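You operate a simulated robot arm through the tools that you are given. There is no shell and no other tool. Be economical: measure what you need, move in short steps, check, and stop when the job is done.

The job below is to be done with a simulated two-armed robot. You get a single attempt, and the scene is never put back.

TASK
Take the cap off the bottle labelled "cleaner" on the top of the steel table and lay it down there.

The check looks at the end state, three seconds after you hand in, the way a careful person would. Anything else that was tipped, shoved, dropped, spilled or broken makes it a failure. A push-on lid holds only when it is set on centred and level and pressed home; a screw cap is set on level and turned clockwise until tight.

THE ROBOT
Two 7-joint arms with two-finger parallel grippers on one trunk, on a base that drives. Base frame: it is fixed to the floor where the robot stands at the start and does not move with it; the origin is under the middle of the robot, x ahead of it, y to its left, z up. Units: m, rad, N and s.
The left shoulder is at the start at [0.05, 0.177, 1.204], the right one opposite. With the tool pointing down near the work surface each hand reaches from about 0.18 to 0.7 m from the robot's upright axis, wherever it stands, measured 20 degrees to its own side. Payload 3.43 kg a hand.
The TCP of each hand is the grasp point between the finger pads, 0.034 m short of the fingertips. In the tool frame z runs along the fingers and y along their closing line. The gripper opens to 0.128 m. The fingers are 0.024 m wide and 0.012 m thick; the gripper's body (0.048 by 0.13 m) begins 0.096 m behind the TCP.
Orientation is told as [roll, pitch, yaw] about the base's x, y, z axes, in that order, counted from this pose: with the fingers straight down and closing along the base's y, the tool's x points along the base's -x, its y along +y and its z along -z.

THE INTERFACE
- The arms move only by the tool drive_tool. It takes "left_commands", "right_commands" or both (then of equal length, played together; a hand with none holds still); each is a list of rows, each a list of 3 entries, a list of its own where there are three numbers: the shift along the base's x, y, z in mm, then the turn, a rotation vector about the base's x, y, z in rad, then the gripper command, from -1 (fully open) to 1 (shut), values between in proportion. In form: [[[dx, dy, dz], [wx, wy, wz], hand], ...]. A call has 1 to 20 rows; each row shifts and turns the commanded pose from where the row before left it. A row lasts 0.2 s, in which the tool goes at most 0.05 m and 0.15 rad; a call with a longer step from one row to the next is refused whole, and so is a gripper value outside its range. A pose out of reach is approached as far as the arm can. The call stops where the force on the tool passes 40 N (or 10 N more than at its start, if that is more) or the arm is blocked; 0.2 s more then pass. Each finger travels about 0.108 m/s and halts on what it meets, pressing with about 37 N; the grip force reading is that of the motor and also rises with nothing between the fingers. The clock runs only during rows and for 0.2 s after the last one: add rows that do not move to give the fingers time. The reply holds the time, the measured pose of the TCP, the force on the tool along the base axes, the opening and the grip force, in the units named above and with some noise.
- Cameras (640 x 400 px; columns grow to the right, rows downward): "scene" is now at [0.1594, -0.0024, 1.3708]; the picture's right is [-0.04, -1.00, 0.00], its down [-0.52, 0.02, -0.85] and it looks along [0.85, -0.03, -0.52] (base axes); focal length 272 px, centre (320, 200). "left" rides on the left gripper at [0.076, 0.011, -0.16] in its tool frame; the picture's right is [-0.15, 0.99, 0.00], its down [-0.88, -0.13, -0.46] and it looks along [-0.45, -0.07, 0.89] (tool axes); focal length 234 px, centre (320, 200). "right" rides on the right gripper at [0.076, -0.011, -0.16] in its tool frame; the picture's right is [0.15, 0.99, 0.00], its down [-0.88, 0.13, -0.46] and it looks along [-0.45, 0.07, 0.89] (tool axes); focal length 234 px, centre (320, 200). There is no depth. A picture from a camera that has moved, and an enlarged one, comes with that camera's place and axes in the base frame and with its lens.
- get_image(camera): a new picture of that camera. It takes no simulated time.
- move_column(by): slides the trunk up (or, below 0, down) by that many m; the arms and the scene camera ride with it, the base frame stays. It gives what a move gives, with no picture.
- drive_base(legs): drives the robot by 1 to 6 legs, each [ahead, turn to the left] in m and rad, along the robot's own axes; the way and the turn of a leg run together, so that a leg with both is an arc; at most 1.5 m and 3.142 rad a leg. The arms and the cameras ride along, it lands a little off, and it stops where it bumps. It gives what a move gives.
- turn_head(pan, tilt): turns the head with the scene camera to pan (to the left, within 1.396 rad either way) and tilt (down, from -0.506 to 1.204), counted from straight ahead of the robot. It gives what a move gives.
- close_up(camera, box): a new picture of the part [left, top, right, bottom] of that camera's present view, enlarged. It takes no simulated time.
- finish_job(): hands the job in; it is judged then, once.

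Go step by step. Nothing tells you exact positions but the pictures and the camera data: compare them with the known pose of the tool, close in by small moves and look again before you grip or let go. The budget is 120 turns and 92 pictures, counting those below and the enlarged ones. Unless the task says otherwise, let go and move clear before handing in, and close with one line.

The tools are called after "Emit:" by a JSON object that holds its "api" and its "payload". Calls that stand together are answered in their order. drive_tool: Moves the arms, as the interface text tells. Its arguments: {"type":"object","properties":{"left_commands":{"type":"array","items":{"type":"array"}},"right_commands":{"type":"array","items":{"type":"array"}}},"required":[]} The other tools are called the same way: move_column (by) slides the trunk up or down; drive_base (legs) drives the base; turn_head (pan, tilt) turns the head that bears the scene camera; get_image (camera) takes a picture; close_up (camera, box) takes an enlarged picture of a part of a camera's view; finish_job () hands the job in.

At the start:

```text
time: 0.0
left_eef_pos: [0.3596, 0.0971, 1.2258]
left_ee_rot: [-0.003, 0.0, 0.001]
left_contact_force: [0.9, -0.1, -0.4]
left_grip_width: 0.1282
left_finger_force: 0.1
right_eef_pos: [0.4084, -0.163, 1.1977]
right_ee_rot: [0.0, 0.0, -0.001]
right_contact_force: [1.1, -1.0, -0.4]
right_grip_width: 0.1281
right_finger_force: 0.0
trunk travel left (down, up): [-0.375, 0.026]
robot x, y, heading: [0.0013, 0.0002, -0.004]
head pan, tilt: [-0.037, 0.546]
```

scene: 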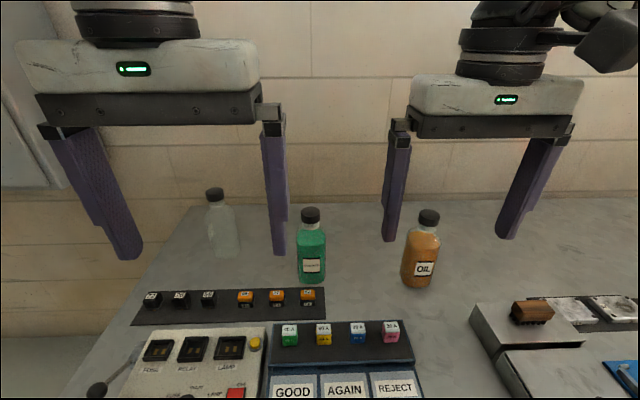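
right: 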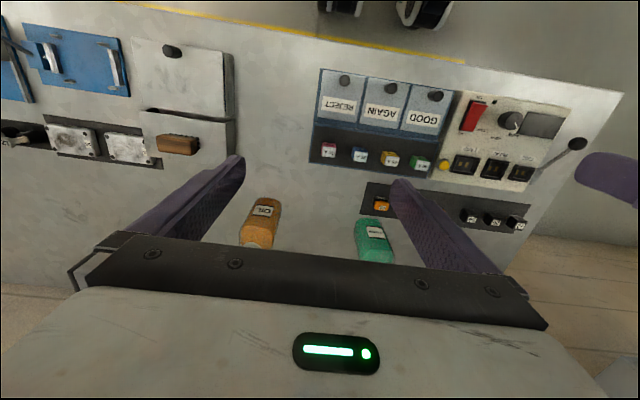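
left: 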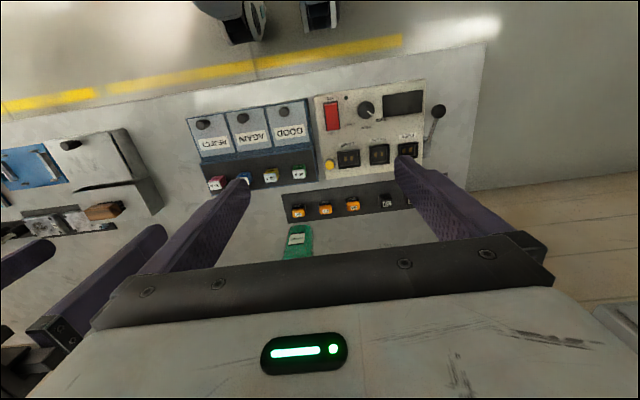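

I see three bottles: a clear one, a green one with a small label, and an orange OIL. I'll enlarge the labels first.

Emit:
{"api": "close_up", "payload": {"camera": "scene", "box": [270, 190, 370, 300]}}

Emit:
{"api": "close_up", "payload": {"camera": "scene", "box": [180, 170, 280, 280]}}

```text
3.64 times, centred on (320, 245) of scene
camera zoom: at [0.1594, -0.0024, 1.3708], right [-0.04, -1.0, 0.0], down [-0.52, 0.02, -0.85], along [0.85, -0.03, -0.52], focal length 987 px, centre (320, 36)
```

zoom: 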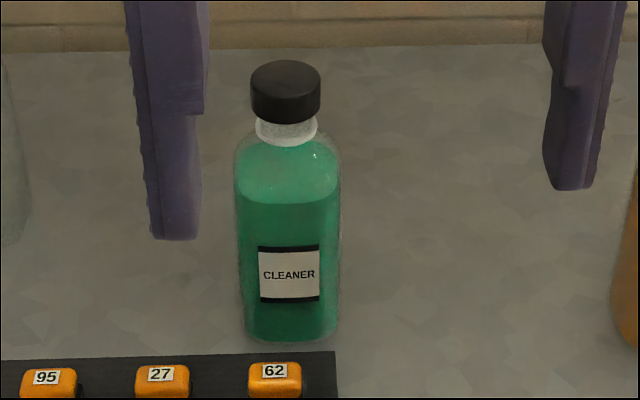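

```text
3.64 times, centred on (230, 225) of scene
camera zoom: at [0.1594, -0.0024, 1.3708], right [-0.04, -1.0, 0.0], down [-0.52, 0.02, -0.85], along [0.85, -0.03, -0.52], focal length 987 px, centre (647, 109)
```

zoom: 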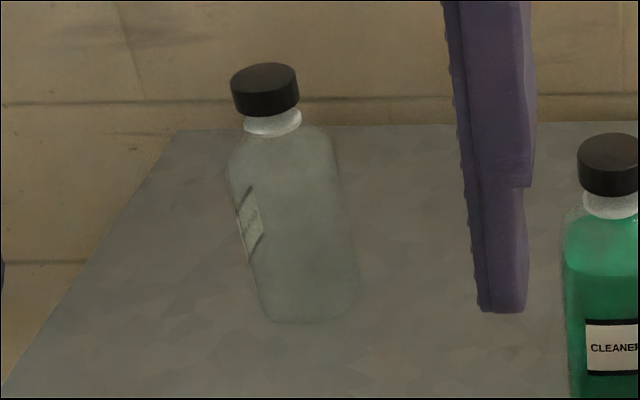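

The green bottle is CLEANER, around (0.66, 0.0), with its cap at about z≈1.03. I'll tilt the right hand towards horizontal so it can hold the body, and bring the left hand above the bottle to measure.

Emit:
{"api": "drive_tool", "payload": {"left_commands": [[[0, 0, 0], [0, 0, 0], -1], [[0, 0, 0], [0, 0, 0], -1], [[0, 0, 0], [0, 0, 0], -1], [[30, -12, -3], [0, 0, 0], -1], [[30, -12, -3], [0, 0, 0], -1], [[30, -12, -3], [0, 0, 0], -1], [[30, -12, -3], [0, 0, 0], -1], [[30, -12, -3], [0, 0, 0], -1], [[30, -12, -3], [0, 0, 0], -1], [[30, -12, -3], [0, 0, 0], -1], [[30, -12, -3], [0, 0, 0], -1]], "right_commands": [[[12, -15, -5], [0, -0.13, 0], -1], [[12, -15, -5], [0, -0.13, 0], -1], [[12, -15, -5], [0, -0.13, 0], -1], [[12, -15, -5], [0, -0.13, 0], -1], [[12, -15, -5], [0, -0.13, 0], -1], [[12, -15, -5], [0, -0.13, 0], -1], [[12, -15, -5], [0, -0.13, 0], -1], [[12, -15, -5], [0, -0.13, 0], -1], [[0, 0, 0], [0, 0, 0], -1], [[0, 0, 0], [0, 0, 0], -1], [[0, 0, 0], [0, 0, 0], -1]]}}

Emit:
{"api": "get_image", "payload": {"camera": "scene"}}

Emit:
{"api": "get_image", "payload": {"camera": "left"}}

Emit:
{"api": "get_image", "payload": {"camera": "right"}}

```text
time: 2.4
left_eef_pos: [0.5675, 0.014, 1.2008]
left_ee_rot: [-0.001, 0.0, 0.002]
left_contact_force: [-0.4, 0.1, -1.1]
left_grip_width: 0.128
left_finger_force: 0.0
left hand out of reach, approached as far as the arm can: row 10, 11
right_eef_pos: [0.5061, -0.2817, 1.1572]
right_ee_rot: [0.0, -1.039, 0.002]
right_contact_force: [-0.3, 0.3, -0.9]
right_grip_width: 0.1278
right_finger_force: 0.0
trunk travel left (down, up): [-0.375, 0.026]
robot x, y, heading: [0.0018, -0.0008, -0.001]
head pan, tilt: [-0.037, 0.546]
```

```text
86 pictures are left
camera scene: at [0.1596, -0.0011, 1.3707], right [-0.04, -1.0, 0.0], down [-0.52, 0.02, -0.85], along [0.85, -0.03, -0.52], focal length 272 px, centre (320, 200)
```

scene: 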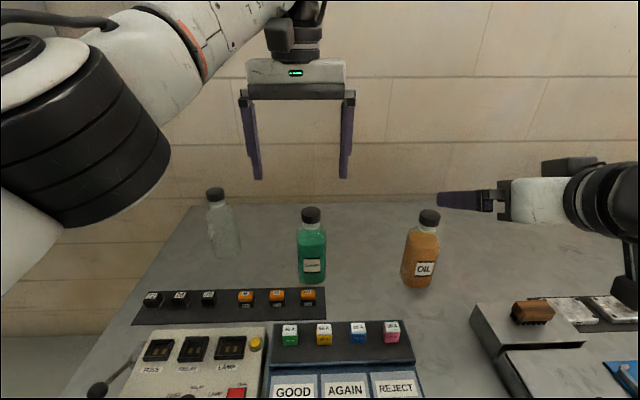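

```text
85 pictures are left
camera left: at [0.4906, 0.0259, 1.3607], right [0.15, 0.99, 0.0], down [0.88, -0.13, 0.46], along [0.45, -0.07, -0.89], focal length 234 px, centre (320, 200)
```

left: 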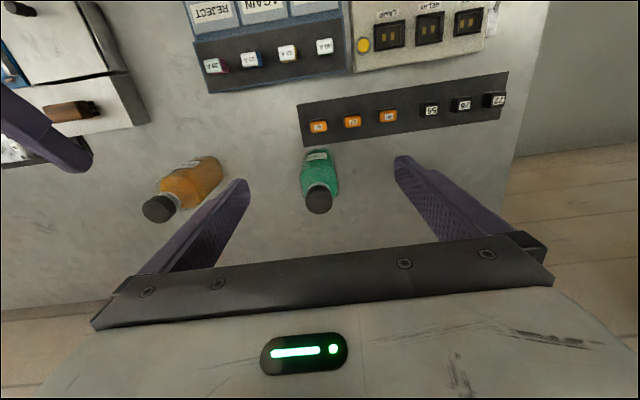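

```text
84 pictures are left
camera right: at [0.3285, -0.2944, 1.1748], right [-0.07, 0.99, -0.13], down [0.05, 0.13, 0.99], along [1.0, 0.07, -0.06], focal length 234 px, centre (320, 200)
```

right: 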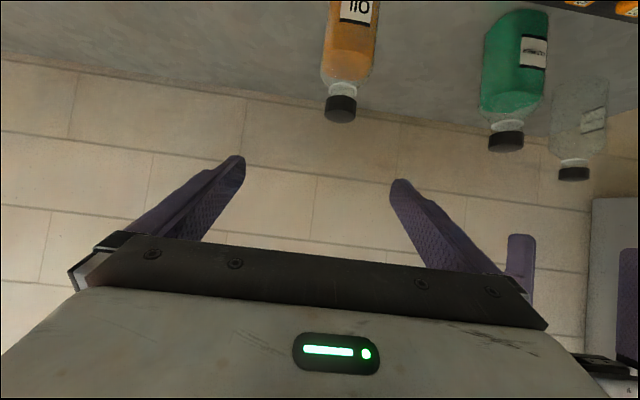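

The cap sits at about (0.659, -0.001) with its top at z≈1.038, a bit beyond the left hand's reach. I'll check the gap in front of the base before driving closer.

Emit:
{"api": "turn_head", "payload": {"pan": 0, "tilt": 1.2}}

Emit:
{"api": "get_image", "payload": {"camera": "scene"}}

```text
time: 3.4
left_eef_pos: [0.5676, 0.0123, 1.2014]
left_ee_rot: [-0.003, -0.002, 0.002]
left_contact_force: [0.1, -0.1, 0.3]
left_grip_width: 0.128
left_finger_force: 0.1
right_eef_pos: [0.5065, -0.2836, 1.1584]
right_ee_rot: [0.003, -1.04, -0.001]
right_contact_force: [-0.9, -0.2, -0.8]
right_grip_width: 0.1281
right_finger_force: 0.1
trunk travel left (down, up): [-0.375, 0.026]
robot x, y, heading: [-0.0008, 0.0003, -0.0]
head pan, tilt: [0.0, 1.201]
```

```text
83 pictures are left
camera scene: at [0.1255, 0.0009, 1.3214], right [0.0, -1.0, 0.0], down [-0.93, 0.0, -0.36], along [0.36, 0.0, -0.93], focal length 272 px, centre (320, 200)
```

scene: 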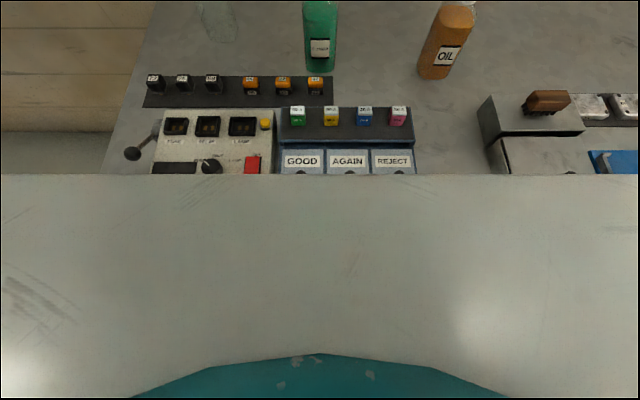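

The torso hides the gap. I'll first see how far the left hand reaches at a lower height, staying above the cap.

Emit:
{"api": "drive_tool", "payload": {"left_commands": [[[-20, 0, -40], [0, 0, 0], -1], [[0, 0, -40], [0, 0, 0], -1], [[20, 0, -15], [0, 0, 0], -1], [[20, 0, 0], [0, 0, 0], -1], [[20, 0, 0], [0, 0, 0], -1], [[20, 0, 0], [0, 0, 0], -1], [[0, 0, 0], [0, 0, 0], -1]]}}

Emit:
{"api": "turn_head", "payload": {"pan": 0, "tilt": 0.6}}

Emit:
{"api": "get_image", "payload": {"camera": "scene"}}

```text
time: 5.0
left_eef_pos: [0.6039, 0.0187, 1.1037]
left_ee_rot: [-0.002, 0.0, 0.003]
left_contact_force: [-0.7, -0.7, -0.3]
left_grip_width: 0.1281
left_finger_force: 0.0
left hand out of reach, approached as far as the arm can: row 5, 6
right_eef_pos: [0.5064, -0.282, 1.1572]
right_ee_rot: [0.002, -1.04, -0.003]
right_contact_force: [0.0, -0.3, -0.6]
right_grip_width: 0.1278
right_finger_force: 0.0
trunk travel left (down, up): [-0.375, 0.026]
robot x, y, heading: [-0.0004, 0.0007, 0.003]
head pan, tilt: [0.0, 1.201]
```

```text
time: 6.0
left_eef_pos: [0.6022, 0.0188, 1.1041]
left_ee_rot: [-0.002, 0.001, 0.003]
left_contact_force: [0.2, -1.0, -0.2]
left_grip_width: 0.128
left_finger_force: 0.1
right_eef_pos: [0.5058, -0.2829, 1.1575]
right_ee_rot: [0.001, -1.04, -0.002]
right_contact_force: [0.2, 0.3, 0.7]
right_grip_width: 0.1279
right_finger_force: 0.0
trunk travel left (down, up): [-0.375, 0.026]
robot x, y, heading: [-0.0001, -0.0004, 0.003]
head pan, tilt: [0.0, 0.6]
```

```text
82 pictures are left
camera scene: at [0.158, 0.0009, 1.3659], right [0.0, -1.0, 0.0], down [-0.57, 0.0, -0.82], along [0.82, 0.0, -0.57], focal length 272 px, centre (320, 200)
```

scene: 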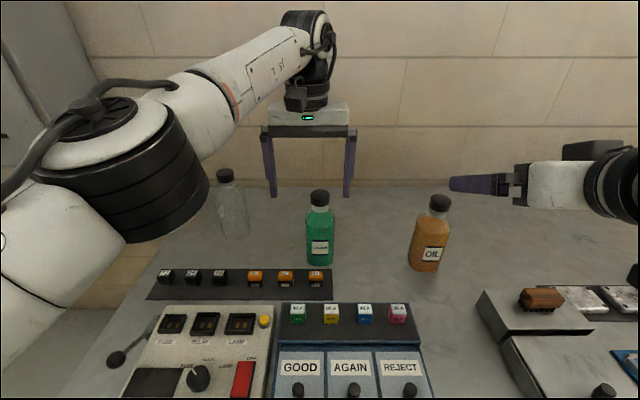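

I'll raise the left hand slightly and drive ahead in small steps to gain about 0.1 m.

Emit:
{"api": "drive_tool", "payload": {"left_commands": [[[-45, 0, 20], [0, 0, 0], -1], [[-45, 0, 20], [0, 0, 0], -1]]}}

Emit:
{"api": "drive_base", "payload": {"legs": [[0.05, 0.0]]}}

```text
time: 6.6
left_eef_pos: [0.5133, 0.02, 1.1438]
left_ee_rot: [-0.001, -0.001, 0.004]
left_contact_force: [-0.1, 0.3, -0.5]
left_grip_width: 0.1281
left_finger_force: 0.1
right_eef_pos: [0.5044, -0.2836, 1.1578]
right_ee_rot: [0.001, -1.042, -0.004]
right_contact_force: [-0.6, -0.3, 0.1]
right_grip_width: 0.1279
right_finger_force: 0.0
trunk travel left (down, up): [-0.375, 0.026]
robot x, y, heading: [0.0002, -0.0023, 0.003]
head pan, tilt: [0.0, 0.6]
```

```text
time: 7.7
left_eef_pos: [0.5476, 0.0206, 1.1428]
left_ee_rot: [0.0, 0.001, 0.003]
left_contact_force: [-0.4, -0.9, -0.3]
left_grip_width: 0.1278
left_finger_force: 0.1
right_eef_pos: [0.5394, -0.2835, 1.159]
right_ee_rot: [0.002, -1.043, 0.001]
right_contact_force: [-0.1, 0.1, 1.1]
right_grip_width: 0.1281
right_finger_force: 0.0
trunk travel left (down, up): [-0.375, 0.026]
robot x, y, heading: [0.0389, 0.0002, -0.0]
head pan, tilt: [0.0, 0.6]
stopped in leg 1: the robot was blocked; the commanded pose is now the measured one
```

The base is up against the table, so turning right should bring the left shoulder forward for more reach.

Emit:
{"api": "drive_base", "payload": {"legs": [[-0.02, 0.0], [0.0, -0.4], [0.03, 0.0]]}}

Emit:
{"api": "turn_head", "payload": {"pan": 0.4, "tilt": 0.6}}

Emit:
{"api": "get_image", "payload": {"camera": "scene"}}

```text
time: 10.2
left_eef_pos: [0.5179, -0.1875, 1.1424]
left_ee_rot: [-0.001, 0.001, -0.388]
left_contact_force: [0.0, 1.2, -0.6]
left_grip_width: 0.1277
left_finger_force: 0.0
right_eef_pos: [0.3935, -0.4643, 1.1592]
right_ee_rot: [0.001, -1.039, -0.393]
right_contact_force: [0.3, 0.4, 0.0]
right_grip_width: 0.1279
right_finger_force: 0.1
trunk travel left (down, up): [-0.375, 0.026]
robot x, y, heading: [0.0366, -0.0061, -0.395]
head pan, tilt: [0.0, 0.6]
stopped in leg 3: the robot was blocked; the commanded pose is now the measured one
```

```text
time: 11.1
left_eef_pos: [0.518, -0.1872, 1.1412]
left_ee_rot: [0.003, 0.005, -0.387]
left_contact_force: [-0.1, -0.4, -0.2]
left_grip_width: 0.1281
left_finger_force: 0.0
right_eef_pos: [0.394, -0.466, 1.159]
right_ee_rot: [0.001, -1.04, -0.393]
right_contact_force: [-0.5, -0.7, 0.1]
right_grip_width: 0.1281
right_finger_force: 0.1
trunk travel left (down, up): [-0.375, 0.026]
robot x, y, heading: [0.0331, -0.01, -0.39]
head pan, tilt: [0.4, 0.6]
```

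```text
81 pictures are left
camera scene: at [0.1879, -0.0351, 1.3659], right [0.01, -1.0, 0.0], down [-0.56, 0.0, -0.83], along [0.83, 0.01, -0.56], focal length 272 px, centre (320, 200)
```

scene: 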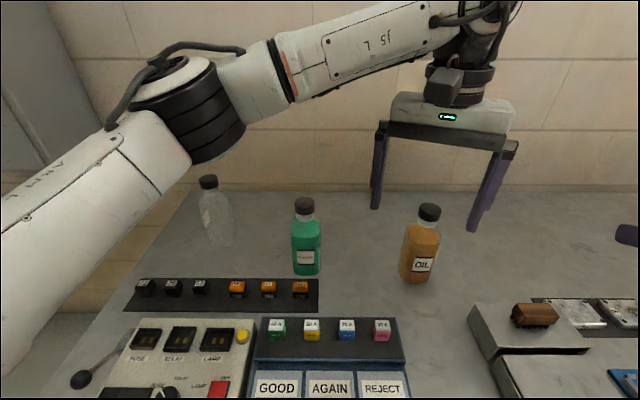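

Both arms are clear. Now the left hand goes over the bottle, then the right hand squares up in front of it, still high.

Emit:
{"api": "drive_tool", "payload": {"left_commands": [[[28, 37.5, -2], [0, 0, 0], -1], [[28, 37.5, -2], [0, 0, 0], -1], [[28, 37.5, -2], [0, 0, 0], -1], [[28, 37.5, -2], [0, 0, 0], -1], [[28, 37.5, -2], [0, 0, 0], -1], [[0, 0, 0], [0, 0, 0], -1], [[0, 0, 0], [0, 0, 0], -1], [[0, 0, 0], [0, 0, 0], -1], [[0, 0, 0], [0, 0, 0], -1], [[0, 0, 0], [0, 0, 0], -1], [[0, 0, 0], [0, 0, 0], -1], [[0, 0, 0], [0, 0, 0], -1], [[0, 0, 0], [0, 0, 0], -1]], "right_commands": [[[0, 0, 0], [0, 0, 0], -1], [[0, 0, 0], [0, 0, 0], -1], [[0, 0, 0], [0, 0, 0], -1], [[0, 0, 0], [0, 0, 0], -1], [[0, 0, 0], [0, 0, 0], -1], [[10.75, 39.5, -7.4], [0, 0, 0.13], -1], [[10.75, 39.5, -7.4], [0, 0, 0.13], -1], [[10.75, 39.5, -7.4], [0, 0, 0.13], -1], [[10.75, 39.5, -7.4], [0, 0, 0], -1], [[10.75, 39.5, -7.4], [0, 0, 0], -1], [[10.75, 39.5, -7.4], [0, 0, 0], -1], [[10.75, 39.5, -7.4], [0, 0, 0], -1], [[10.75, 39.5, -7.4], [0, 0, 0], -1]]}}

Emit:
{"api": "get_image", "payload": {"camera": "scene"}}

Emit:
{"api": "get_image", "payload": {"camera": "left"}}

Emit:
{"api": "get_image", "payload": {"camera": "right"}}

```text
time: 13.9
left_eef_pos: [0.6595, 0.0001, 1.1297]
left_ee_rot: [-0.002, 0.003, -0.387]
left_contact_force: [-0.2, -0.7, 0.6]
left_grip_width: 0.128
left_finger_force: 0.0
right_eef_pos: [0.4809, -0.1458, 1.1001]
right_ee_rot: [0.0, -1.038, -0.004]
right_contact_force: [0.0, 1.0, -0.8]
right_grip_width: 0.1282
right_finger_force: 0.1
trunk travel left (down, up): [-0.375, 0.026]
robot x, y, heading: [0.0384, -0.0112, -0.393]
head pan, tilt: [0.4, 0.6]
```

```text
80 pictures are left
camera scene: at [0.1883, -0.0342, 1.3659], right [0.01, -1.0, 0.0], down [-0.57, 0.0, -0.82], along [0.82, 0.01, -0.57], focal length 272 px, centre (320, 200)
```

scene: 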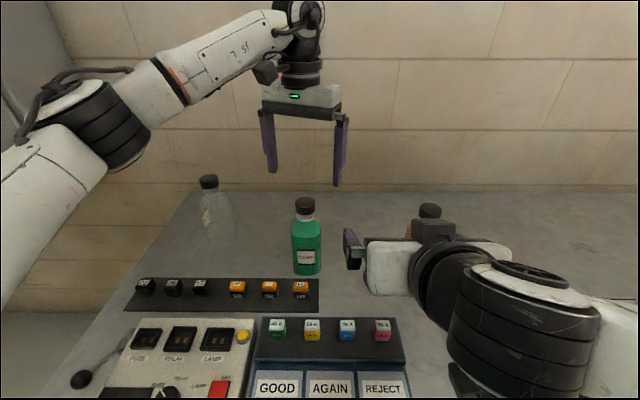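

```text
79 pictures are left
camera left: at [0.593, 0.0381, 1.2902], right [0.51, 0.86, 0.0], down [0.77, -0.45, 0.45], along [0.39, -0.23, -0.89], focal length 234 px, centre (320, 200)
```

left: 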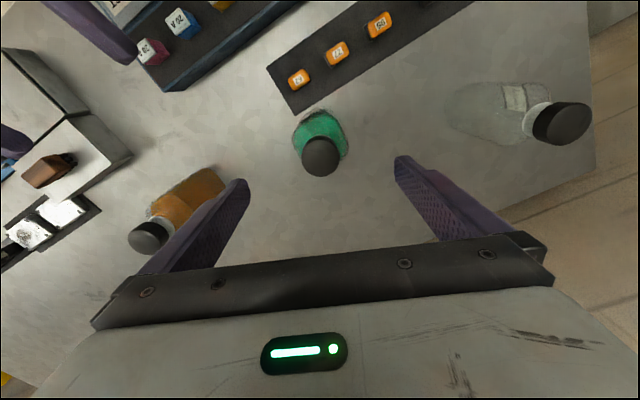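

```text
78 pictures are left
camera right: at [0.3026, -0.1574, 1.1158], right [-0.07, 0.99, -0.13], down [0.05, 0.13, 0.99], along [1.0, 0.06, -0.06], focal length 234 px, centre (320, 200)
```

right: 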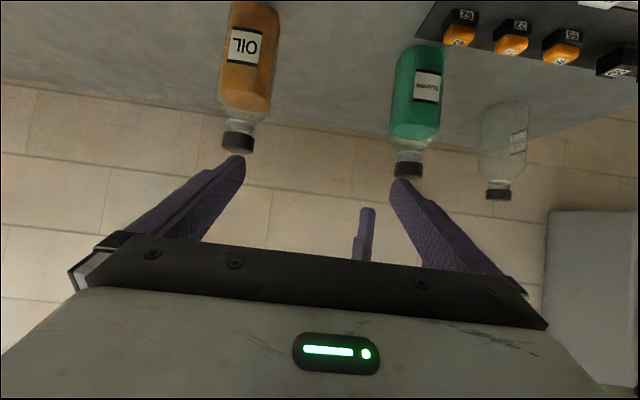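

The cap's position is confirmed at (0.656, 0.0). Next the right hand lines up in front of the bottle at body height.

Emit:
{"api": "drive_tool", "payload": {"right_commands": [[[5, 36.5, -10], [0, 0, 0], -1], [[5, 36.5, -10], [0, 0, 0], -1], [[5, 36.5, -10], [0, 0, 0], -1], [[5, 36.5, -10], [0, 0, 0], -1], [[5, 0, -32], [0, 0, 0], -1], [[5, 0, -32], [0, 0, 0], -1], [[5, 0, -32], [0, 0, 0], -1], [[5, 0, -32], [0, 0, 0], -1]]}}

Emit:
{"api": "get_image", "payload": {"camera": "right"}}

Emit:
{"api": "get_image", "payload": {"camera": "scene"}}

Emit:
{"api": "get_image", "payload": {"camera": "left"}}

```text
time: 15.7
left_eef_pos: [0.6593, -0.0014, 1.1308]
left_ee_rot: [0.0, 0.002, -0.388]
left_contact_force: [0.1, 0.8, -0.3]
left_grip_width: 0.1282
left_finger_force: 0.1
right_eef_pos: [0.5187, -0.0019, 0.9325]
right_ee_rot: [0.003, -1.041, -0.003]
right_contact_force: [-0.5, -0.1, -0.5]
right_grip_width: 0.1281
right_finger_force: 0.0
trunk travel left (down, up): [-0.375, 0.026]
robot x, y, heading: [0.0392, -0.0117, -0.392]
head pan, tilt: [0.4, 0.6]
```

```text
77 pictures are left
camera right: at [0.3413, -0.0125, 0.949], right [-0.07, 0.99, -0.12], down [0.05, 0.13, 0.99], along [1.0, 0.07, -0.06], focal length 234 px, centre (320, 200)
```

right: 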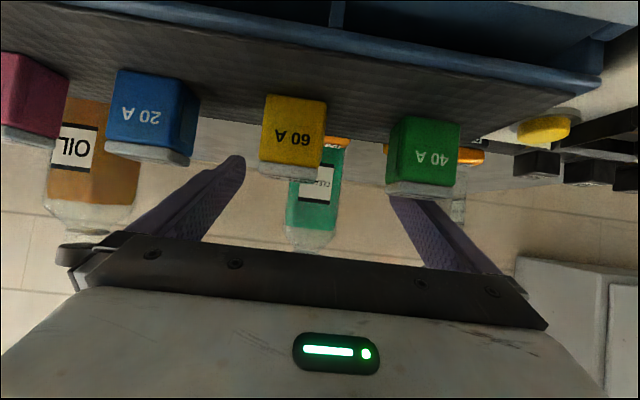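

```text
76 pictures are left
camera scene: at [0.1881, -0.0349, 1.3659], right [0.01, -1.0, 0.0], down [-0.57, 0.0, -0.82], along [0.82, 0.01, -0.57], focal length 272 px, centre (320, 200)
```

scene: 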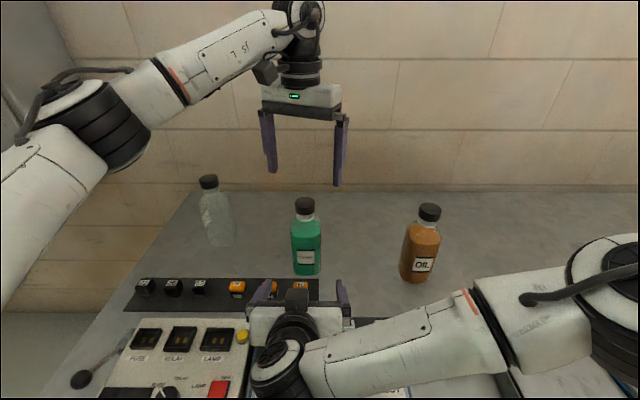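

```text
75 pictures are left
camera left: at [0.5928, 0.0374, 1.2904], right [0.51, 0.86, 0.0], down [0.77, -0.45, 0.45], along [0.39, -0.23, -0.89], focal length 234 px, centre (320, 200)
```

left: 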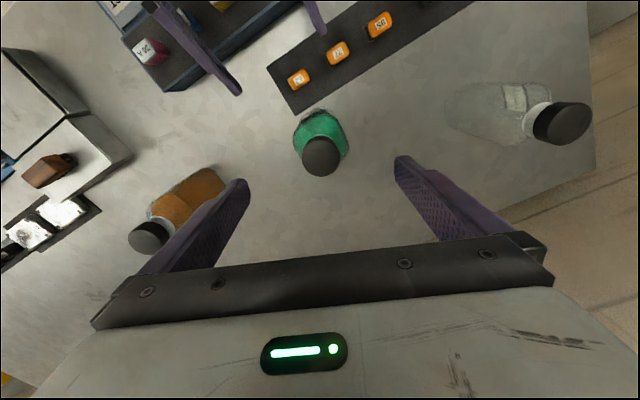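

The camera on the right hand would pass close over the tall push-cubes, so I'll tilt the hand to 45° and raise it slightly before advancing around the bottle.

Emit:
{"api": "drive_tool", "payload": {"right_commands": [[[0, 0, 6], [0, 0.13, 0], -1], [[0, 0, 6], [0, 0.13, 0], -1], [[25, 0, 0], [0, 0, 0], -1], [[25, 0, 0], [0, 0, 0], -1], [[20, 0, 0], [0, 0, 0], -1]]}}

Emit:
{"api": "get_image", "payload": {"camera": "right"}}

Emit:
{"api": "get_image", "payload": {"camera": "scene"}}

```text
time: 16.9
left_eef_pos: [0.6594, -0.0018, 1.1298]
left_ee_rot: [0.001, 0.003, -0.387]
left_contact_force: [-0.4, -0.7, -0.7]
left_grip_width: 0.1278
left_finger_force: 0.1
right_eef_pos: [0.5891, -0.0026, 0.9414]
right_ee_rot: [-0.001, -0.779, -0.001]
right_contact_force: [-0.1, -0.9, -0.5]
right_grip_width: 0.128
right_finger_force: 0.1
trunk travel left (down, up): [-0.375, 0.026]
robot x, y, heading: [0.0352, -0.008, -0.398]
head pan, tilt: [0.4, 0.6]
```

```text
74 pictures are left
camera right: at [0.4227, -0.0148, 1.0038], right [-0.1, 0.99, -0.1], down [0.31, 0.13, 0.94], along [0.95, 0.07, -0.32], focal length 234 px, centre (320, 200)
```

right: 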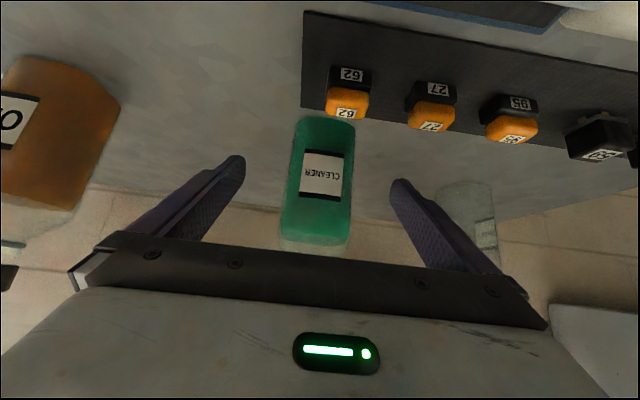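

```text
73 pictures are left
camera scene: at [0.1882, -0.035, 1.3659], right [0.01, -1.0, 0.0], down [-0.57, 0.0, -0.82], along [0.82, 0.01, -0.57], focal length 272 px, centre (320, 200)
```

scene: 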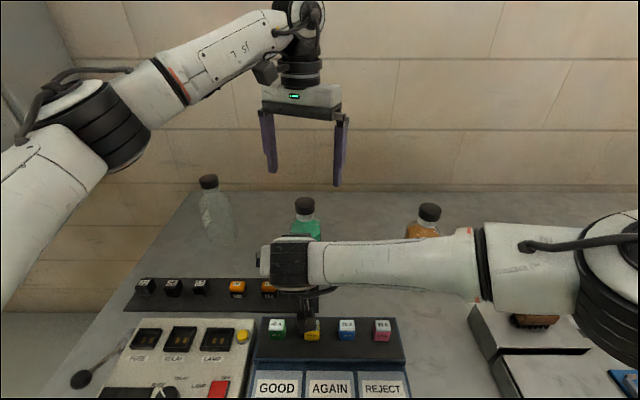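

The bottle is centred between the right fingers. I'll advance to the body centre and close gently.

Emit:
{"api": "drive_tool", "payload": {"right_commands": [[[22, 0, 0], [0, 0, 0], -1], [[22, 0, 0], [0, 0, 0], -1], [[22, 1, 0], [0, 0, 0], -1], [[0, 0, 0], [0, 0, 0], -1]]}}

Emit:
{"api": "get_image", "payload": {"camera": "right"}}

Emit:
{"api": "get_image", "payload": {"camera": "left"}}

```text
time: 17.9
left_eef_pos: [0.6582, -0.0004, 1.1308]
left_ee_rot: [-0.001, 0.003, -0.388]
left_contact_force: [-0.7, -0.3, -0.5]
left_grip_width: 0.1278
left_finger_force: 0.0
right_eef_pos: [0.6723, -0.0433, 0.949]
right_ee_rot: [-0.011, -0.791, -0.051]
right_contact_force: [0.0, -0.6, 0.0]
right_grip_width: 0.1281
right_finger_force: 0.1
trunk travel left (down, up): [-0.375, 0.026]
robot x, y, heading: [0.0338, -0.0103, -0.392]
head pan, tilt: [0.4, 0.6]
```

```text
72 pictures are left
camera right: at [0.5045, -0.0449, 1.0078], right [-0.04, 0.99, -0.11], down [0.3, 0.12, 0.95], along [0.95, 0.01, -0.31], focal length 234 px, centre (320, 200)
```

right: 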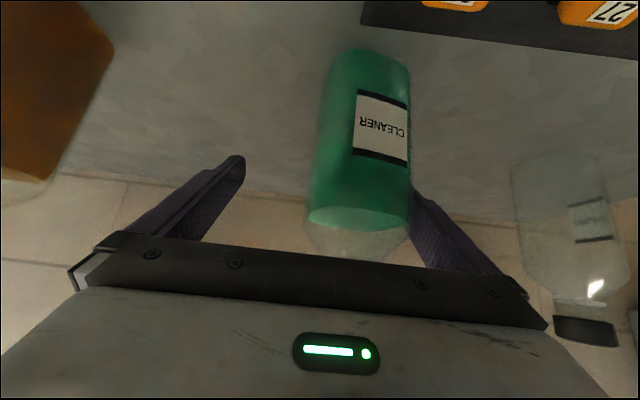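

```text
71 pictures are left
camera left: at [0.5925, 0.0373, 1.2905], right [0.51, 0.86, 0.0], down [0.77, -0.45, 0.45], along [0.39, -0.23, -0.89], focal length 234 px, centre (320, 200)
```

left: 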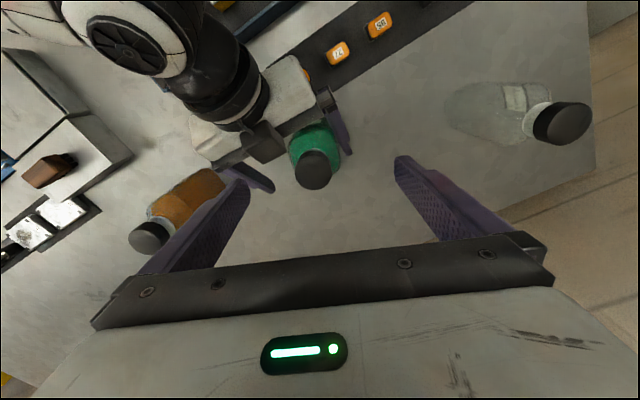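

The right arm strayed sideways to y≈-0.043 and nudged the bottle a little. I'll do a still row to see if it settles.

Emit:
{"api": "drive_tool", "payload": {"right_commands": [[[0, 0, 0], [0, 0, 0], -1]]}}

Emit:
{"api": "get_image", "payload": {"camera": "scene"}}

Emit:
{"api": "close_up", "payload": {"camera": "right", "box": [220, 20, 480, 270]}}

```text
time: 18.3
left_eef_pos: [0.66, -0.0014, 1.1306]
left_ee_rot: [0.001, 0.004, -0.388]
left_contact_force: [0.0, 0.6, 0.7]
left_grip_width: 0.1282
left_finger_force: 0.2
right_eef_pos: [0.6713, -0.0431, 0.9458]
right_ee_rot: [-0.011, -0.79, -0.05]
right_contact_force: [0.2, 0.3, 0.4]
right_grip_width: 0.128
right_finger_force: 0.0
trunk travel left (down, up): [-0.375, 0.026]
robot x, y, heading: [0.0344, -0.0114, -0.389]
head pan, tilt: [0.4, 0.6]
```

```text
70 pictures are left
camera scene: at [0.1879, -0.035, 1.3659], right [0.01, -1.0, 0.0], down [-0.56, 0.0, -0.83], along [0.83, 0.01, -0.56], focal length 272 px, centre (320, 200)
```

scene: 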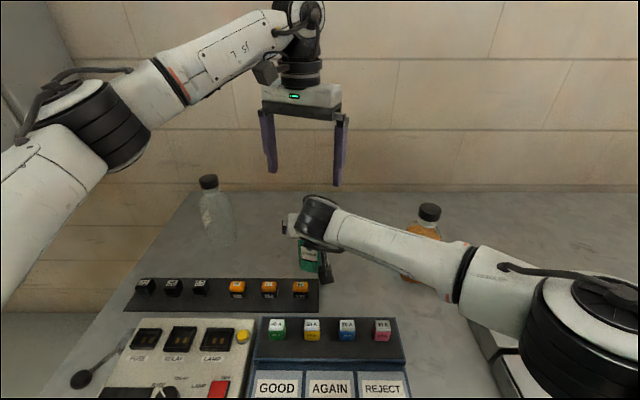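

```text
1.60 times, centred on (350, 145) of right
camera zoom: at [0.5035, -0.0446, 1.0056], right [-0.05, 0.99, -0.11], down [0.31, 0.12, 0.94], along [0.95, 0.01, -0.31], focal length 375 px, centre (272, 288)
```

zoom: 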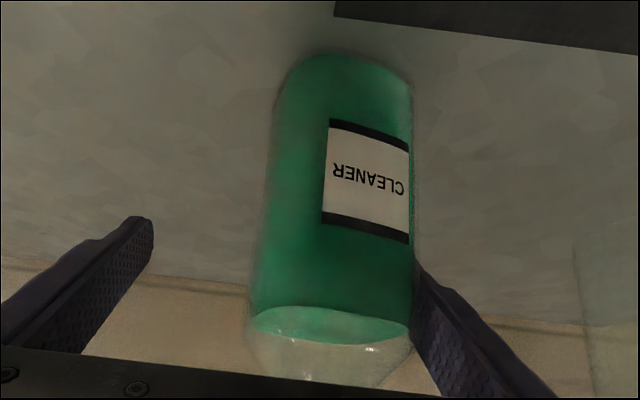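

The right arm seems to have hit a joint limit in that pose. I'll retract it straight back and look at how the bottle stands now.

Emit:
{"api": "drive_tool", "payload": {"right_commands": [[[-22, 0, 0], [0, 0, 0], -1], [[-22, 0, 0], [0, 0, 0], -1], [[-22, -10, 0], [0, 0, 0], -1], [[-25, -5, 0], [0, 0, 0], -1], [[0, 0, 0], [0, 0, 0], -1]]}}

Emit:
{"api": "get_image", "payload": {"camera": "right"}}

Emit:
{"api": "get_image", "payload": {"camera": "left"}}

Emit:
{"api": "get_image", "payload": {"camera": "scene"}}

```text
time: 19.5
left_eef_pos: [0.659, -0.0004, 1.1301]
left_ee_rot: [0.0, 0.003, -0.387]
left_contact_force: [0.1, 0.3, 0.0]
left_grip_width: 0.1278
left_finger_force: 0.0
right_eef_pos: [0.5658, -0.0162, 0.9435]
right_ee_rot: [0.0, -0.78, -0.002]
right_contact_force: [0.4, -0.4, 0.3]
right_grip_width: 0.128
right_finger_force: 0.1
trunk travel left (down, up): [-0.375, 0.026]
robot x, y, heading: [0.0337, -0.0057, -0.395]
head pan, tilt: [0.4, 0.6]
```

```text
68 pictures are left
camera right: at [0.3984, -0.0275, 1.0042], right [-0.1, 0.99, -0.1], down [0.31, 0.13, 0.94], along [0.95, 0.07, -0.32], focal length 234 px, centre (320, 200)
```

right: 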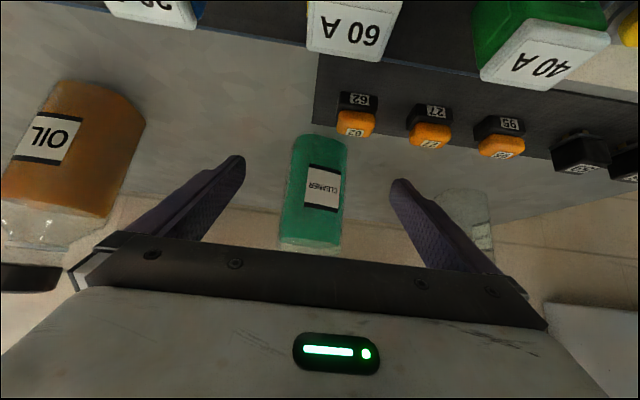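

```text
67 pictures are left
camera left: at [0.5927, 0.0374, 1.2904], right [0.51, 0.86, 0.0], down [0.77, -0.45, 0.45], along [0.39, -0.23, -0.89], focal length 234 px, centre (320, 200)
```

left: 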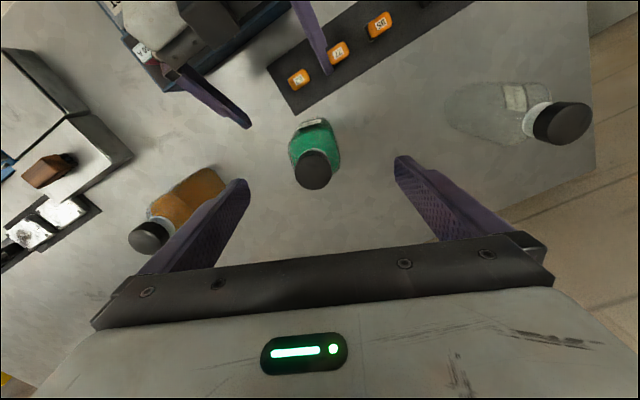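

```text
66 pictures are left
camera scene: at [0.1881, -0.035, 1.3659], right [0.01, -1.0, 0.0], down [-0.57, 0.0, -0.82], along [0.82, 0.01, -0.57], focal length 272 px, centre (320, 200)
```

scene: 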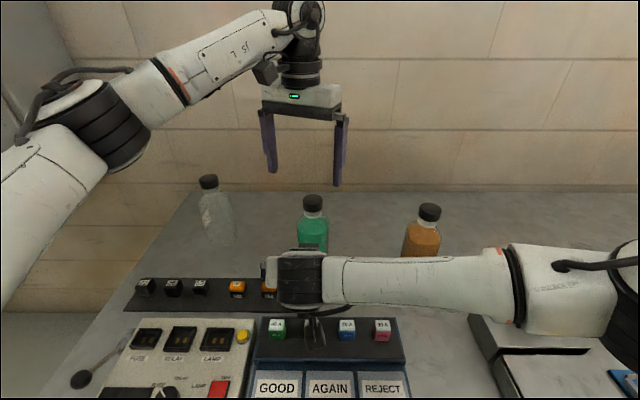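

The bottle stands upright, its cap now near (0.667, -0.0145). I'll yaw the right hand 0.6 rad to the left so its wrist is less bent, and approach diagonally.

Emit:
{"api": "drive_tool", "payload": {"right_commands": [[[4, -14, 0], [0, 0, 0.15], -1], [[4, -14, 0], [0, 0, 0.15], -1], [[4, -14, 0], [0, 0, 0.15], -1], [[4, -13, 0], [0, 0, 0.15], -1], [[0, 0, 0], [0, 0, 0], -1]]}}

Emit:
{"api": "get_image", "payload": {"camera": "right"}}

Emit:
{"api": "get_image", "payload": {"camera": "scene"}}

```text
time: 20.7
left_eef_pos: [0.6591, -0.0004, 1.1289]
left_ee_rot: [0.0, 0.004, -0.387]
left_contact_force: [-0.3, -1.2, -0.2]
left_grip_width: 0.1282
left_finger_force: 0.0
right_eef_pos: [0.5805, -0.071, 0.9421]
right_ee_rot: [0.002, -0.779, 0.599]
right_contact_force: [-0.3, -0.5, -0.2]
right_grip_width: 0.1281
right_finger_force: 0.1
trunk travel left (down, up): [-0.375, 0.026]
robot x, y, heading: [0.0339, -0.0108, -0.389]
head pan, tilt: [0.4, 0.6]
```

```text
65 pictures are left
camera right: at [0.4486, -0.175, 1.0043], right [-0.64, 0.76, -0.1], down [0.18, 0.28, 0.94], along [0.74, 0.59, -0.32], focal length 234 px, centre (320, 200)
```

right: 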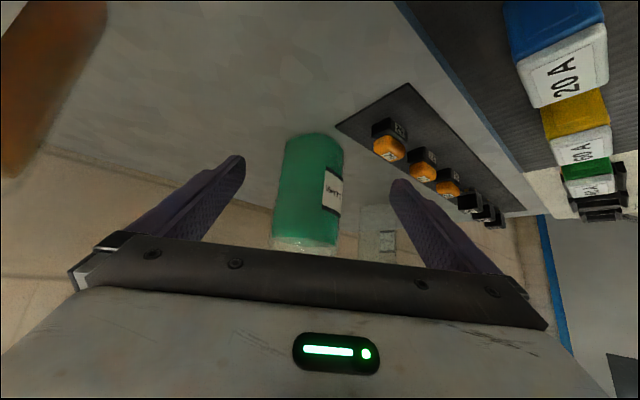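

```text
64 pictures are left
camera scene: at [0.188, -0.0349, 1.3659], right [0.01, -1.0, 0.0], down [-0.56, 0.0, -0.83], along [0.83, 0.01, -0.56], focal length 272 px, centre (320, 200)
```

scene: 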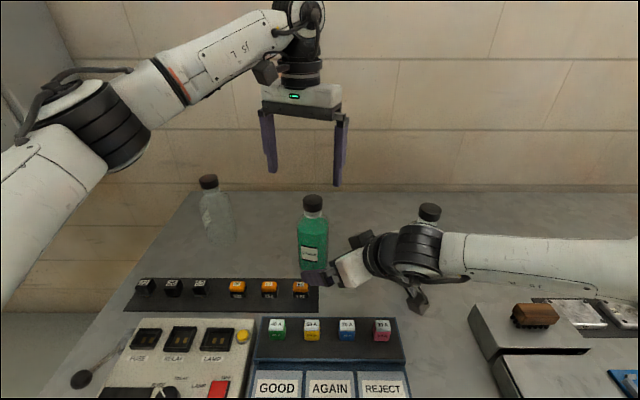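

The bottle is centred again. I'll advance in two halves, watching the pose.

Emit:
{"api": "drive_tool", "payload": {"right_commands": [[[16.5, 11.0, 0], [0, 0, 0], -1], [[16.5, 11.0, 0], [0, 0, 0], -1], [[0, 0, 0], [0, 0, 0], -1]]}}

Emit:
{"api": "drive_tool", "payload": {"right_commands": [[[16.5, 11.0, 0], [0, 0, 0], -1], [[0, 0, 0], [0, 0, 0], -1]]}}

Emit:
{"api": "get_image", "payload": {"camera": "right"}}

```text
time: 21.5
left_eef_pos: [0.6584, -0.0015, 1.1297]
left_ee_rot: [0.002, 0.004, -0.387]
left_contact_force: [0.4, 0.0, 0.0]
left_grip_width: 0.128
left_finger_force: 0.0
right_eef_pos: [0.6137, -0.0473, 0.9434]
right_ee_rot: [0.003, -0.781, 0.597]
right_contact_force: [0.5, 0.0, 0.2]
right_grip_width: 0.1283
right_finger_force: 0.1
trunk travel left (down, up): [-0.375, 0.026]
robot x, y, heading: [0.0347, -0.0135, -0.396]
head pan, tilt: [0.4, 0.6]
```

```text
time: 22.1
left_eef_pos: [0.6585, -0.0008, 1.1291]
left_ee_rot: [0.001, 0.004, -0.387]
left_contact_force: [-0.6, -0.1, 0.7]
left_grip_width: 0.1279
left_finger_force: 0.0
right_eef_pos: [0.6305, -0.0377, 0.9433]
right_ee_rot: [0.001, -0.781, 0.596]
right_contact_force: [0.4, 0.4, -0.1]
right_grip_width: 0.128
right_finger_force: 0.1
trunk travel left (down, up): [-0.375, 0.026]
robot x, y, heading: [0.0351, -0.0102, -0.399]
head pan, tilt: [0.4, 0.6]
```

```text
63 pictures are left
camera right: at [0.4986, -0.1417, 1.0039], right [-0.64, 0.76, -0.1], down [0.18, 0.28, 0.94], along [0.74, 0.59, -0.32], focal length 234 px, centre (320, 200)
```

right: 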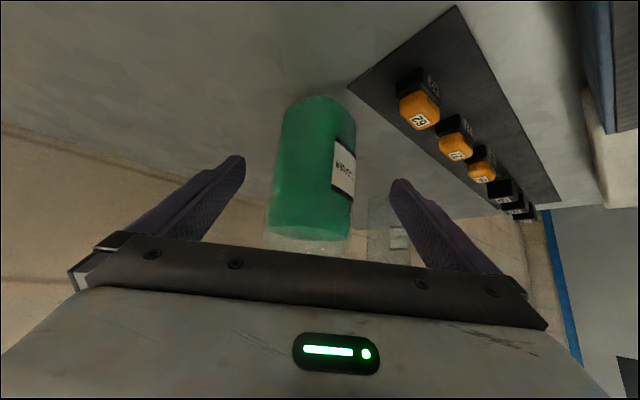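

The pose tracks well this time. Two more steps bring the pads to the bottle's middle.

Emit:
{"api": "drive_tool", "payload": {"right_commands": [[[16.0, 10.5, 0], [0, 0, 0], -1], [[0, 0, 0], [0, 0, 0], -1]]}}

Emit:
{"api": "drive_tool", "payload": {"right_commands": [[[16.0, 10.5, 0], [0, 0, 0], -1], [[0, 0, 0], [0, 0, 0], -1]]}}

Emit:
{"api": "get_image", "payload": {"camera": "right"}}

Emit:
{"api": "get_image", "payload": {"camera": "left"}}

```text
time: 22.7
left_eef_pos: [0.6578, -0.0015, 1.1293]
left_ee_rot: [0.0, 0.002, -0.388]
left_contact_force: [-0.3, -0.4, -0.5]
left_grip_width: 0.1281
left_finger_force: 0.2
right_eef_pos: [0.6477, -0.027, 0.9428]
right_ee_rot: [0.003, -0.782, 0.597]
right_contact_force: [-0.4, -0.1, 0.6]
right_grip_width: 0.1279
right_finger_force: 0.0
trunk travel left (down, up): [-0.375, 0.026]
robot x, y, heading: [0.0312, -0.0097, -0.392]
head pan, tilt: [0.4, 0.6]
```

```text
time: 23.3
left_eef_pos: [0.6589, -0.0011, 1.1293]
left_ee_rot: [0.0, 0.004, -0.39]
left_contact_force: [-0.8, -0.2, 0.9]
left_grip_width: 0.128
left_finger_force: 0.0
right_eef_pos: [0.6619, -0.0164, 0.9419]
right_ee_rot: [0.001, -0.781, 0.598]
right_contact_force: [0.1, -0.7, -0.2]
right_grip_width: 0.1278
right_finger_force: 0.1
trunk travel left (down, up): [-0.375, 0.026]
robot x, y, heading: [0.0355, -0.0091, -0.393]
head pan, tilt: [0.4, 0.6]
```

```text
62 pictures are left
camera right: at [0.53, -0.1203, 1.003], right [-0.64, 0.76, -0.1], down [0.18, 0.28, 0.94], along [0.74, 0.59, -0.32], focal length 234 px, centre (320, 200)
```

right: 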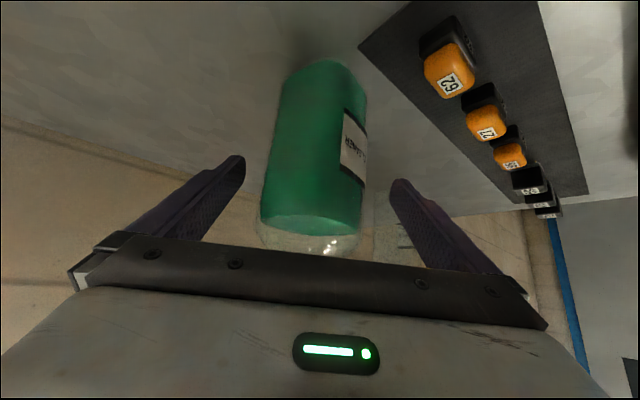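

```text
61 pictures are left
camera left: at [0.5925, 0.0371, 1.2905], right [0.51, 0.86, 0.0], down [0.77, -0.45, 0.45], along [0.39, -0.23, -0.89], focal length 234 px, centre (320, 200)
```

left: 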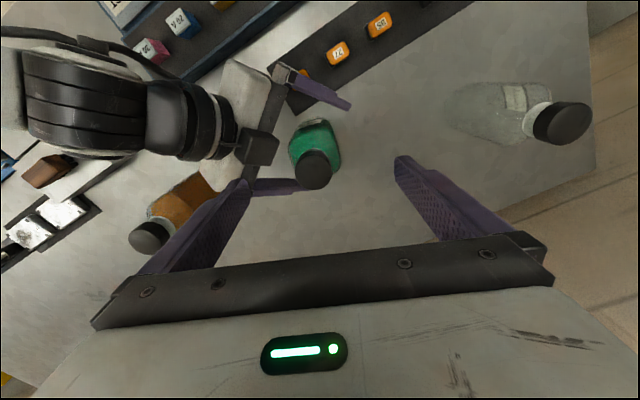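

Nearly centred; I'll close part-way and check the gaps on both sides.

Emit:
{"api": "drive_tool", "payload": {"right_commands": [[[0, 0, 0], [0, 0, 0], -0.6], [[0, 0, 0], [0, 0, 0], -0.3], [[0, 0, 0], [0, 0, 0], -0.3]]}}

Emit:
{"api": "close_up", "payload": {"camera": "left", "box": [220, 60, 400, 220]}}

Emit:
{"api": "close_up", "payload": {"camera": "right", "box": [180, 50, 450, 270]}}

```text
time: 24.1
left_eef_pos: [0.6604, -0.0017, 1.1294]
left_ee_rot: [0.0, 0.003, -0.387]
left_contact_force: [0.5, -1.0, 0.6]
left_grip_width: 0.1279
left_finger_force: 0.0
right_eef_pos: [0.6613, -0.0168, 0.9416]
right_ee_rot: [0.0, -0.78, 0.597]
right_contact_force: [0.8, -1.1, 0.0]
right_grip_width: 0.0842
right_finger_force: 0.4
trunk travel left (down, up): [-0.375, 0.026]
robot x, y, heading: [0.0364, -0.0123, -0.394]
head pan, tilt: [0.4, 0.6]
```

```text
2.50 times, centred on (310, 140) of left
camera zoom: at [0.5927, 0.0371, 1.2904], right [0.51, 0.86, 0.0], down [0.77, -0.45, 0.45], along [0.39, -0.23, -0.89], focal length 585 px, centre (345, 350)
```

zoom: 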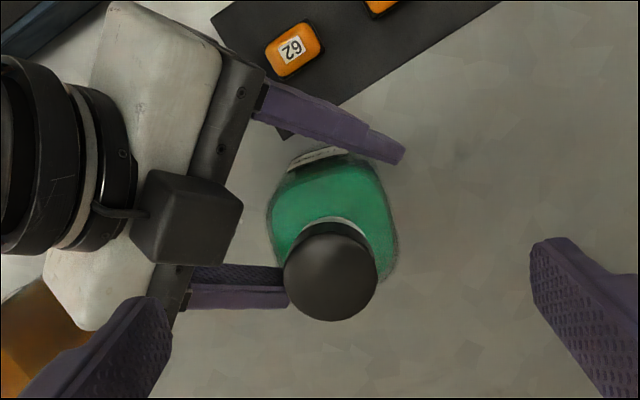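

```text
1.82 times, centred on (315, 160) of right
camera zoom: at [0.5302, -0.1208, 1.0029], right [-0.64, 0.76, -0.1], down [0.18, 0.28, 0.94], along [0.74, 0.59, -0.32], focal length 426 px, centre (329, 273)
```

zoom: 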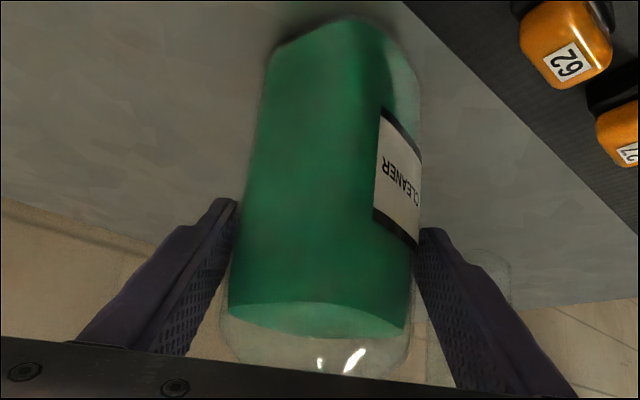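

The bottle is a rounded square sitting diagonally to the right hand, so I'll open again, lower the right hand's tilt to make room for the left, and then use the left hand on the cap to turn the whole bottle clockwise (the tightening direction) until its faces match.

Emit:
{"api": "drive_tool", "payload": {"right_commands": [[[0, 0, 0], [0, 0, 0], -1], [[0, 0, 0], [0, 0, 0], -1], [[3, 1, -3], [0.0734, -0.1073, 0], -1], [[2, 1, -3], [0.0734, -0.1073, 0], -1], [[0, 0, 0], [0, 0, 0], -1], [[0, 0, 0], [0, 0, 0], -1], [[0, 0, 0], [0, 0, 0], -1]], "left_commands": [[[1, -2, 0], [0, 0, 0.141], -1], [[1, -2, 0], [0, 0, 0.141], -0.8], [[1, -2, 0], [0, 0, 0.141], -0.6], [[1, -2, 0], [0, 0, 0.141], -0.4], [[1, -2, 0], [0, 0, 0.141], -0.4], [[1, -2, 0], [0, 0, 0.141], -0.4], [[1, -1, 0], [0, 0, 0.141], -0.4]]}}

Emit:
{"api": "get_image", "payload": {"camera": "left"}}

Emit:
{"api": "get_image", "payload": {"camera": "scene"}}

Emit:
{"api": "get_image", "payload": {"camera": "right"}}

```text
time: 25.7
left_eef_pos: [0.6657, -0.0127, 1.1317]
left_ee_rot: [0.0, 0.002, 0.602]
left_contact_force: [-0.1, -0.4, -0.4]
left_grip_width: 0.0898
left_finger_force: 0.1
right_eef_pos: [0.6678, -0.0162, 0.9356]
right_ee_rot: [0.004, -1.04, 0.595]
right_contact_force: [-0.7, -0.1, 0.7]
right_grip_width: 0.1283
right_finger_force: 0.0
trunk travel left (down, up): [-0.375, 0.026]
robot x, y, heading: [0.0307, -0.0132, -0.394]
head pan, tilt: [0.4, 0.6]
```

```text
58 pictures are left
camera left: at [0.5961, -0.047, 1.292], right [-0.44, 0.9, 0.0], down [0.8, 0.39, 0.45], along [0.41, 0.2, -0.89], focal length 234 px, centre (320, 200)
```

left: 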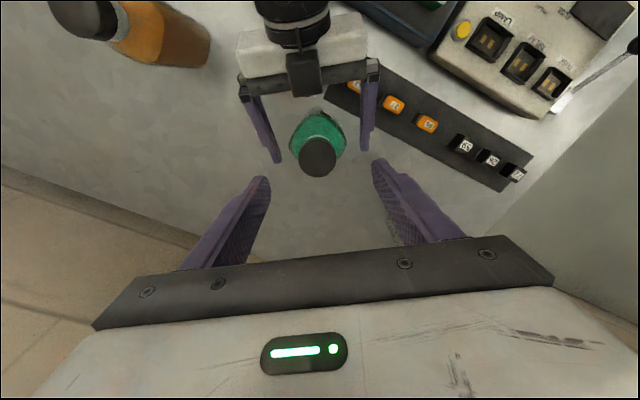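

```text
57 pictures are left
camera scene: at [0.188, -0.035, 1.3659], right [0.01, -1.0, 0.0], down [-0.56, 0.0, -0.83], along [0.83, 0.01, -0.56], focal length 272 px, centre (320, 200)
```

scene: 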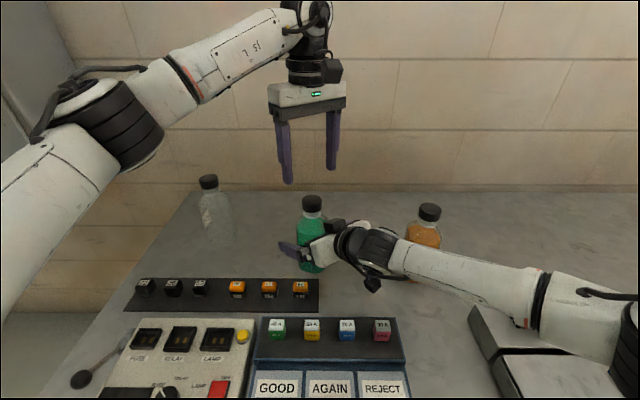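

```text
56 pictures are left
camera right: at [0.5284, -0.1243, 0.9523], right [-0.62, 0.78, -0.12], down [-0.03, 0.14, 0.99], along [0.79, 0.62, -0.06], focal length 234 px, centre (320, 200)
```

right: 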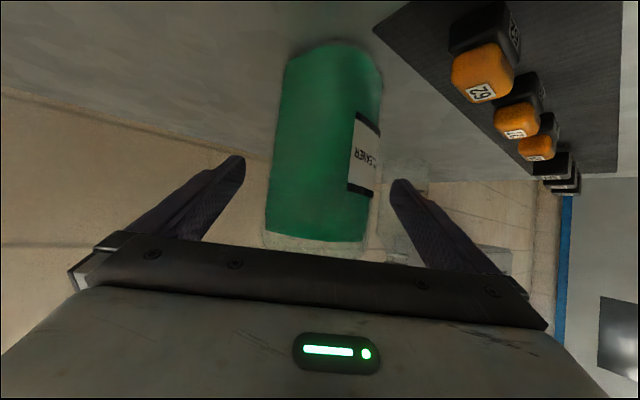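

Everything lines up; the left hand now descends over the cap.

Emit:
{"api": "drive_tool", "payload": {"left_commands": [[[0, -3, -25], [0, 0, 0], -0.4], [[0, 0, -25], [0, 0, 0], -0.4], [[0, 0, -25], [0, 0, 0], -0.4], [[0, 0, -15], [0, 0, 0], -0.4], [[0, 0, 0], [0, 0, 0], -0.4]]}}

Emit:
{"api": "close_up", "payload": {"camera": "scene", "box": [240, 160, 400, 280]}}

Emit:
{"api": "get_image", "payload": {"camera": "left"}}

```text
time: 26.9
left_eef_pos: [0.664, -0.0156, 1.0409]
left_ee_rot: [0.0, 0.005, 0.602]
left_contact_force: [0.0, 0.5, 0.8]
left_grip_width: 0.0896
left_finger_force: 0.0
right_eef_pos: [0.6688, -0.0141, 0.9357]
right_ee_rot: [0.002, -1.04, 0.597]
right_contact_force: [0.1, -0.2, -0.1]
right_grip_width: 0.1282
right_finger_force: 0.0
trunk travel left (down, up): [-0.375, 0.026]
robot x, y, heading: [0.0328, -0.0098, -0.391]
head pan, tilt: [0.4, 0.6]
```

```text
3.33 times, centred on (320, 220) of scene
camera zoom: at [0.1879, -0.0351, 1.3659], right [0.01, -1.0, 0.0], down [-0.56, 0.0, -0.83], along [0.83, 0.01, -0.56], focal length 905 px, centre (320, 133)
```

zoom: 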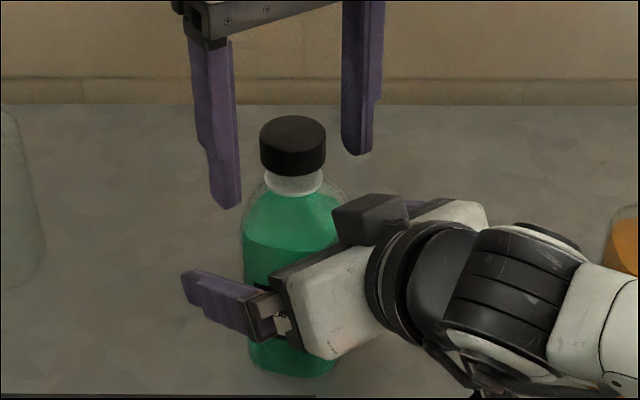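

```text
54 pictures are left
camera left: at [0.5953, -0.0491, 1.2012], right [-0.44, 0.9, 0.0], down [0.8, 0.39, 0.45], along [0.41, 0.2, -0.89], focal length 234 px, centre (320, 200)
```

left: 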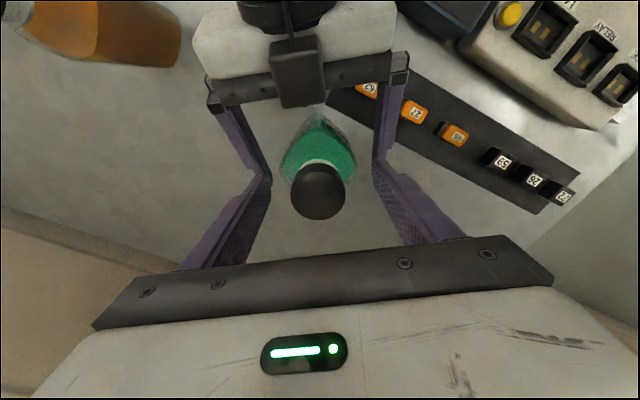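

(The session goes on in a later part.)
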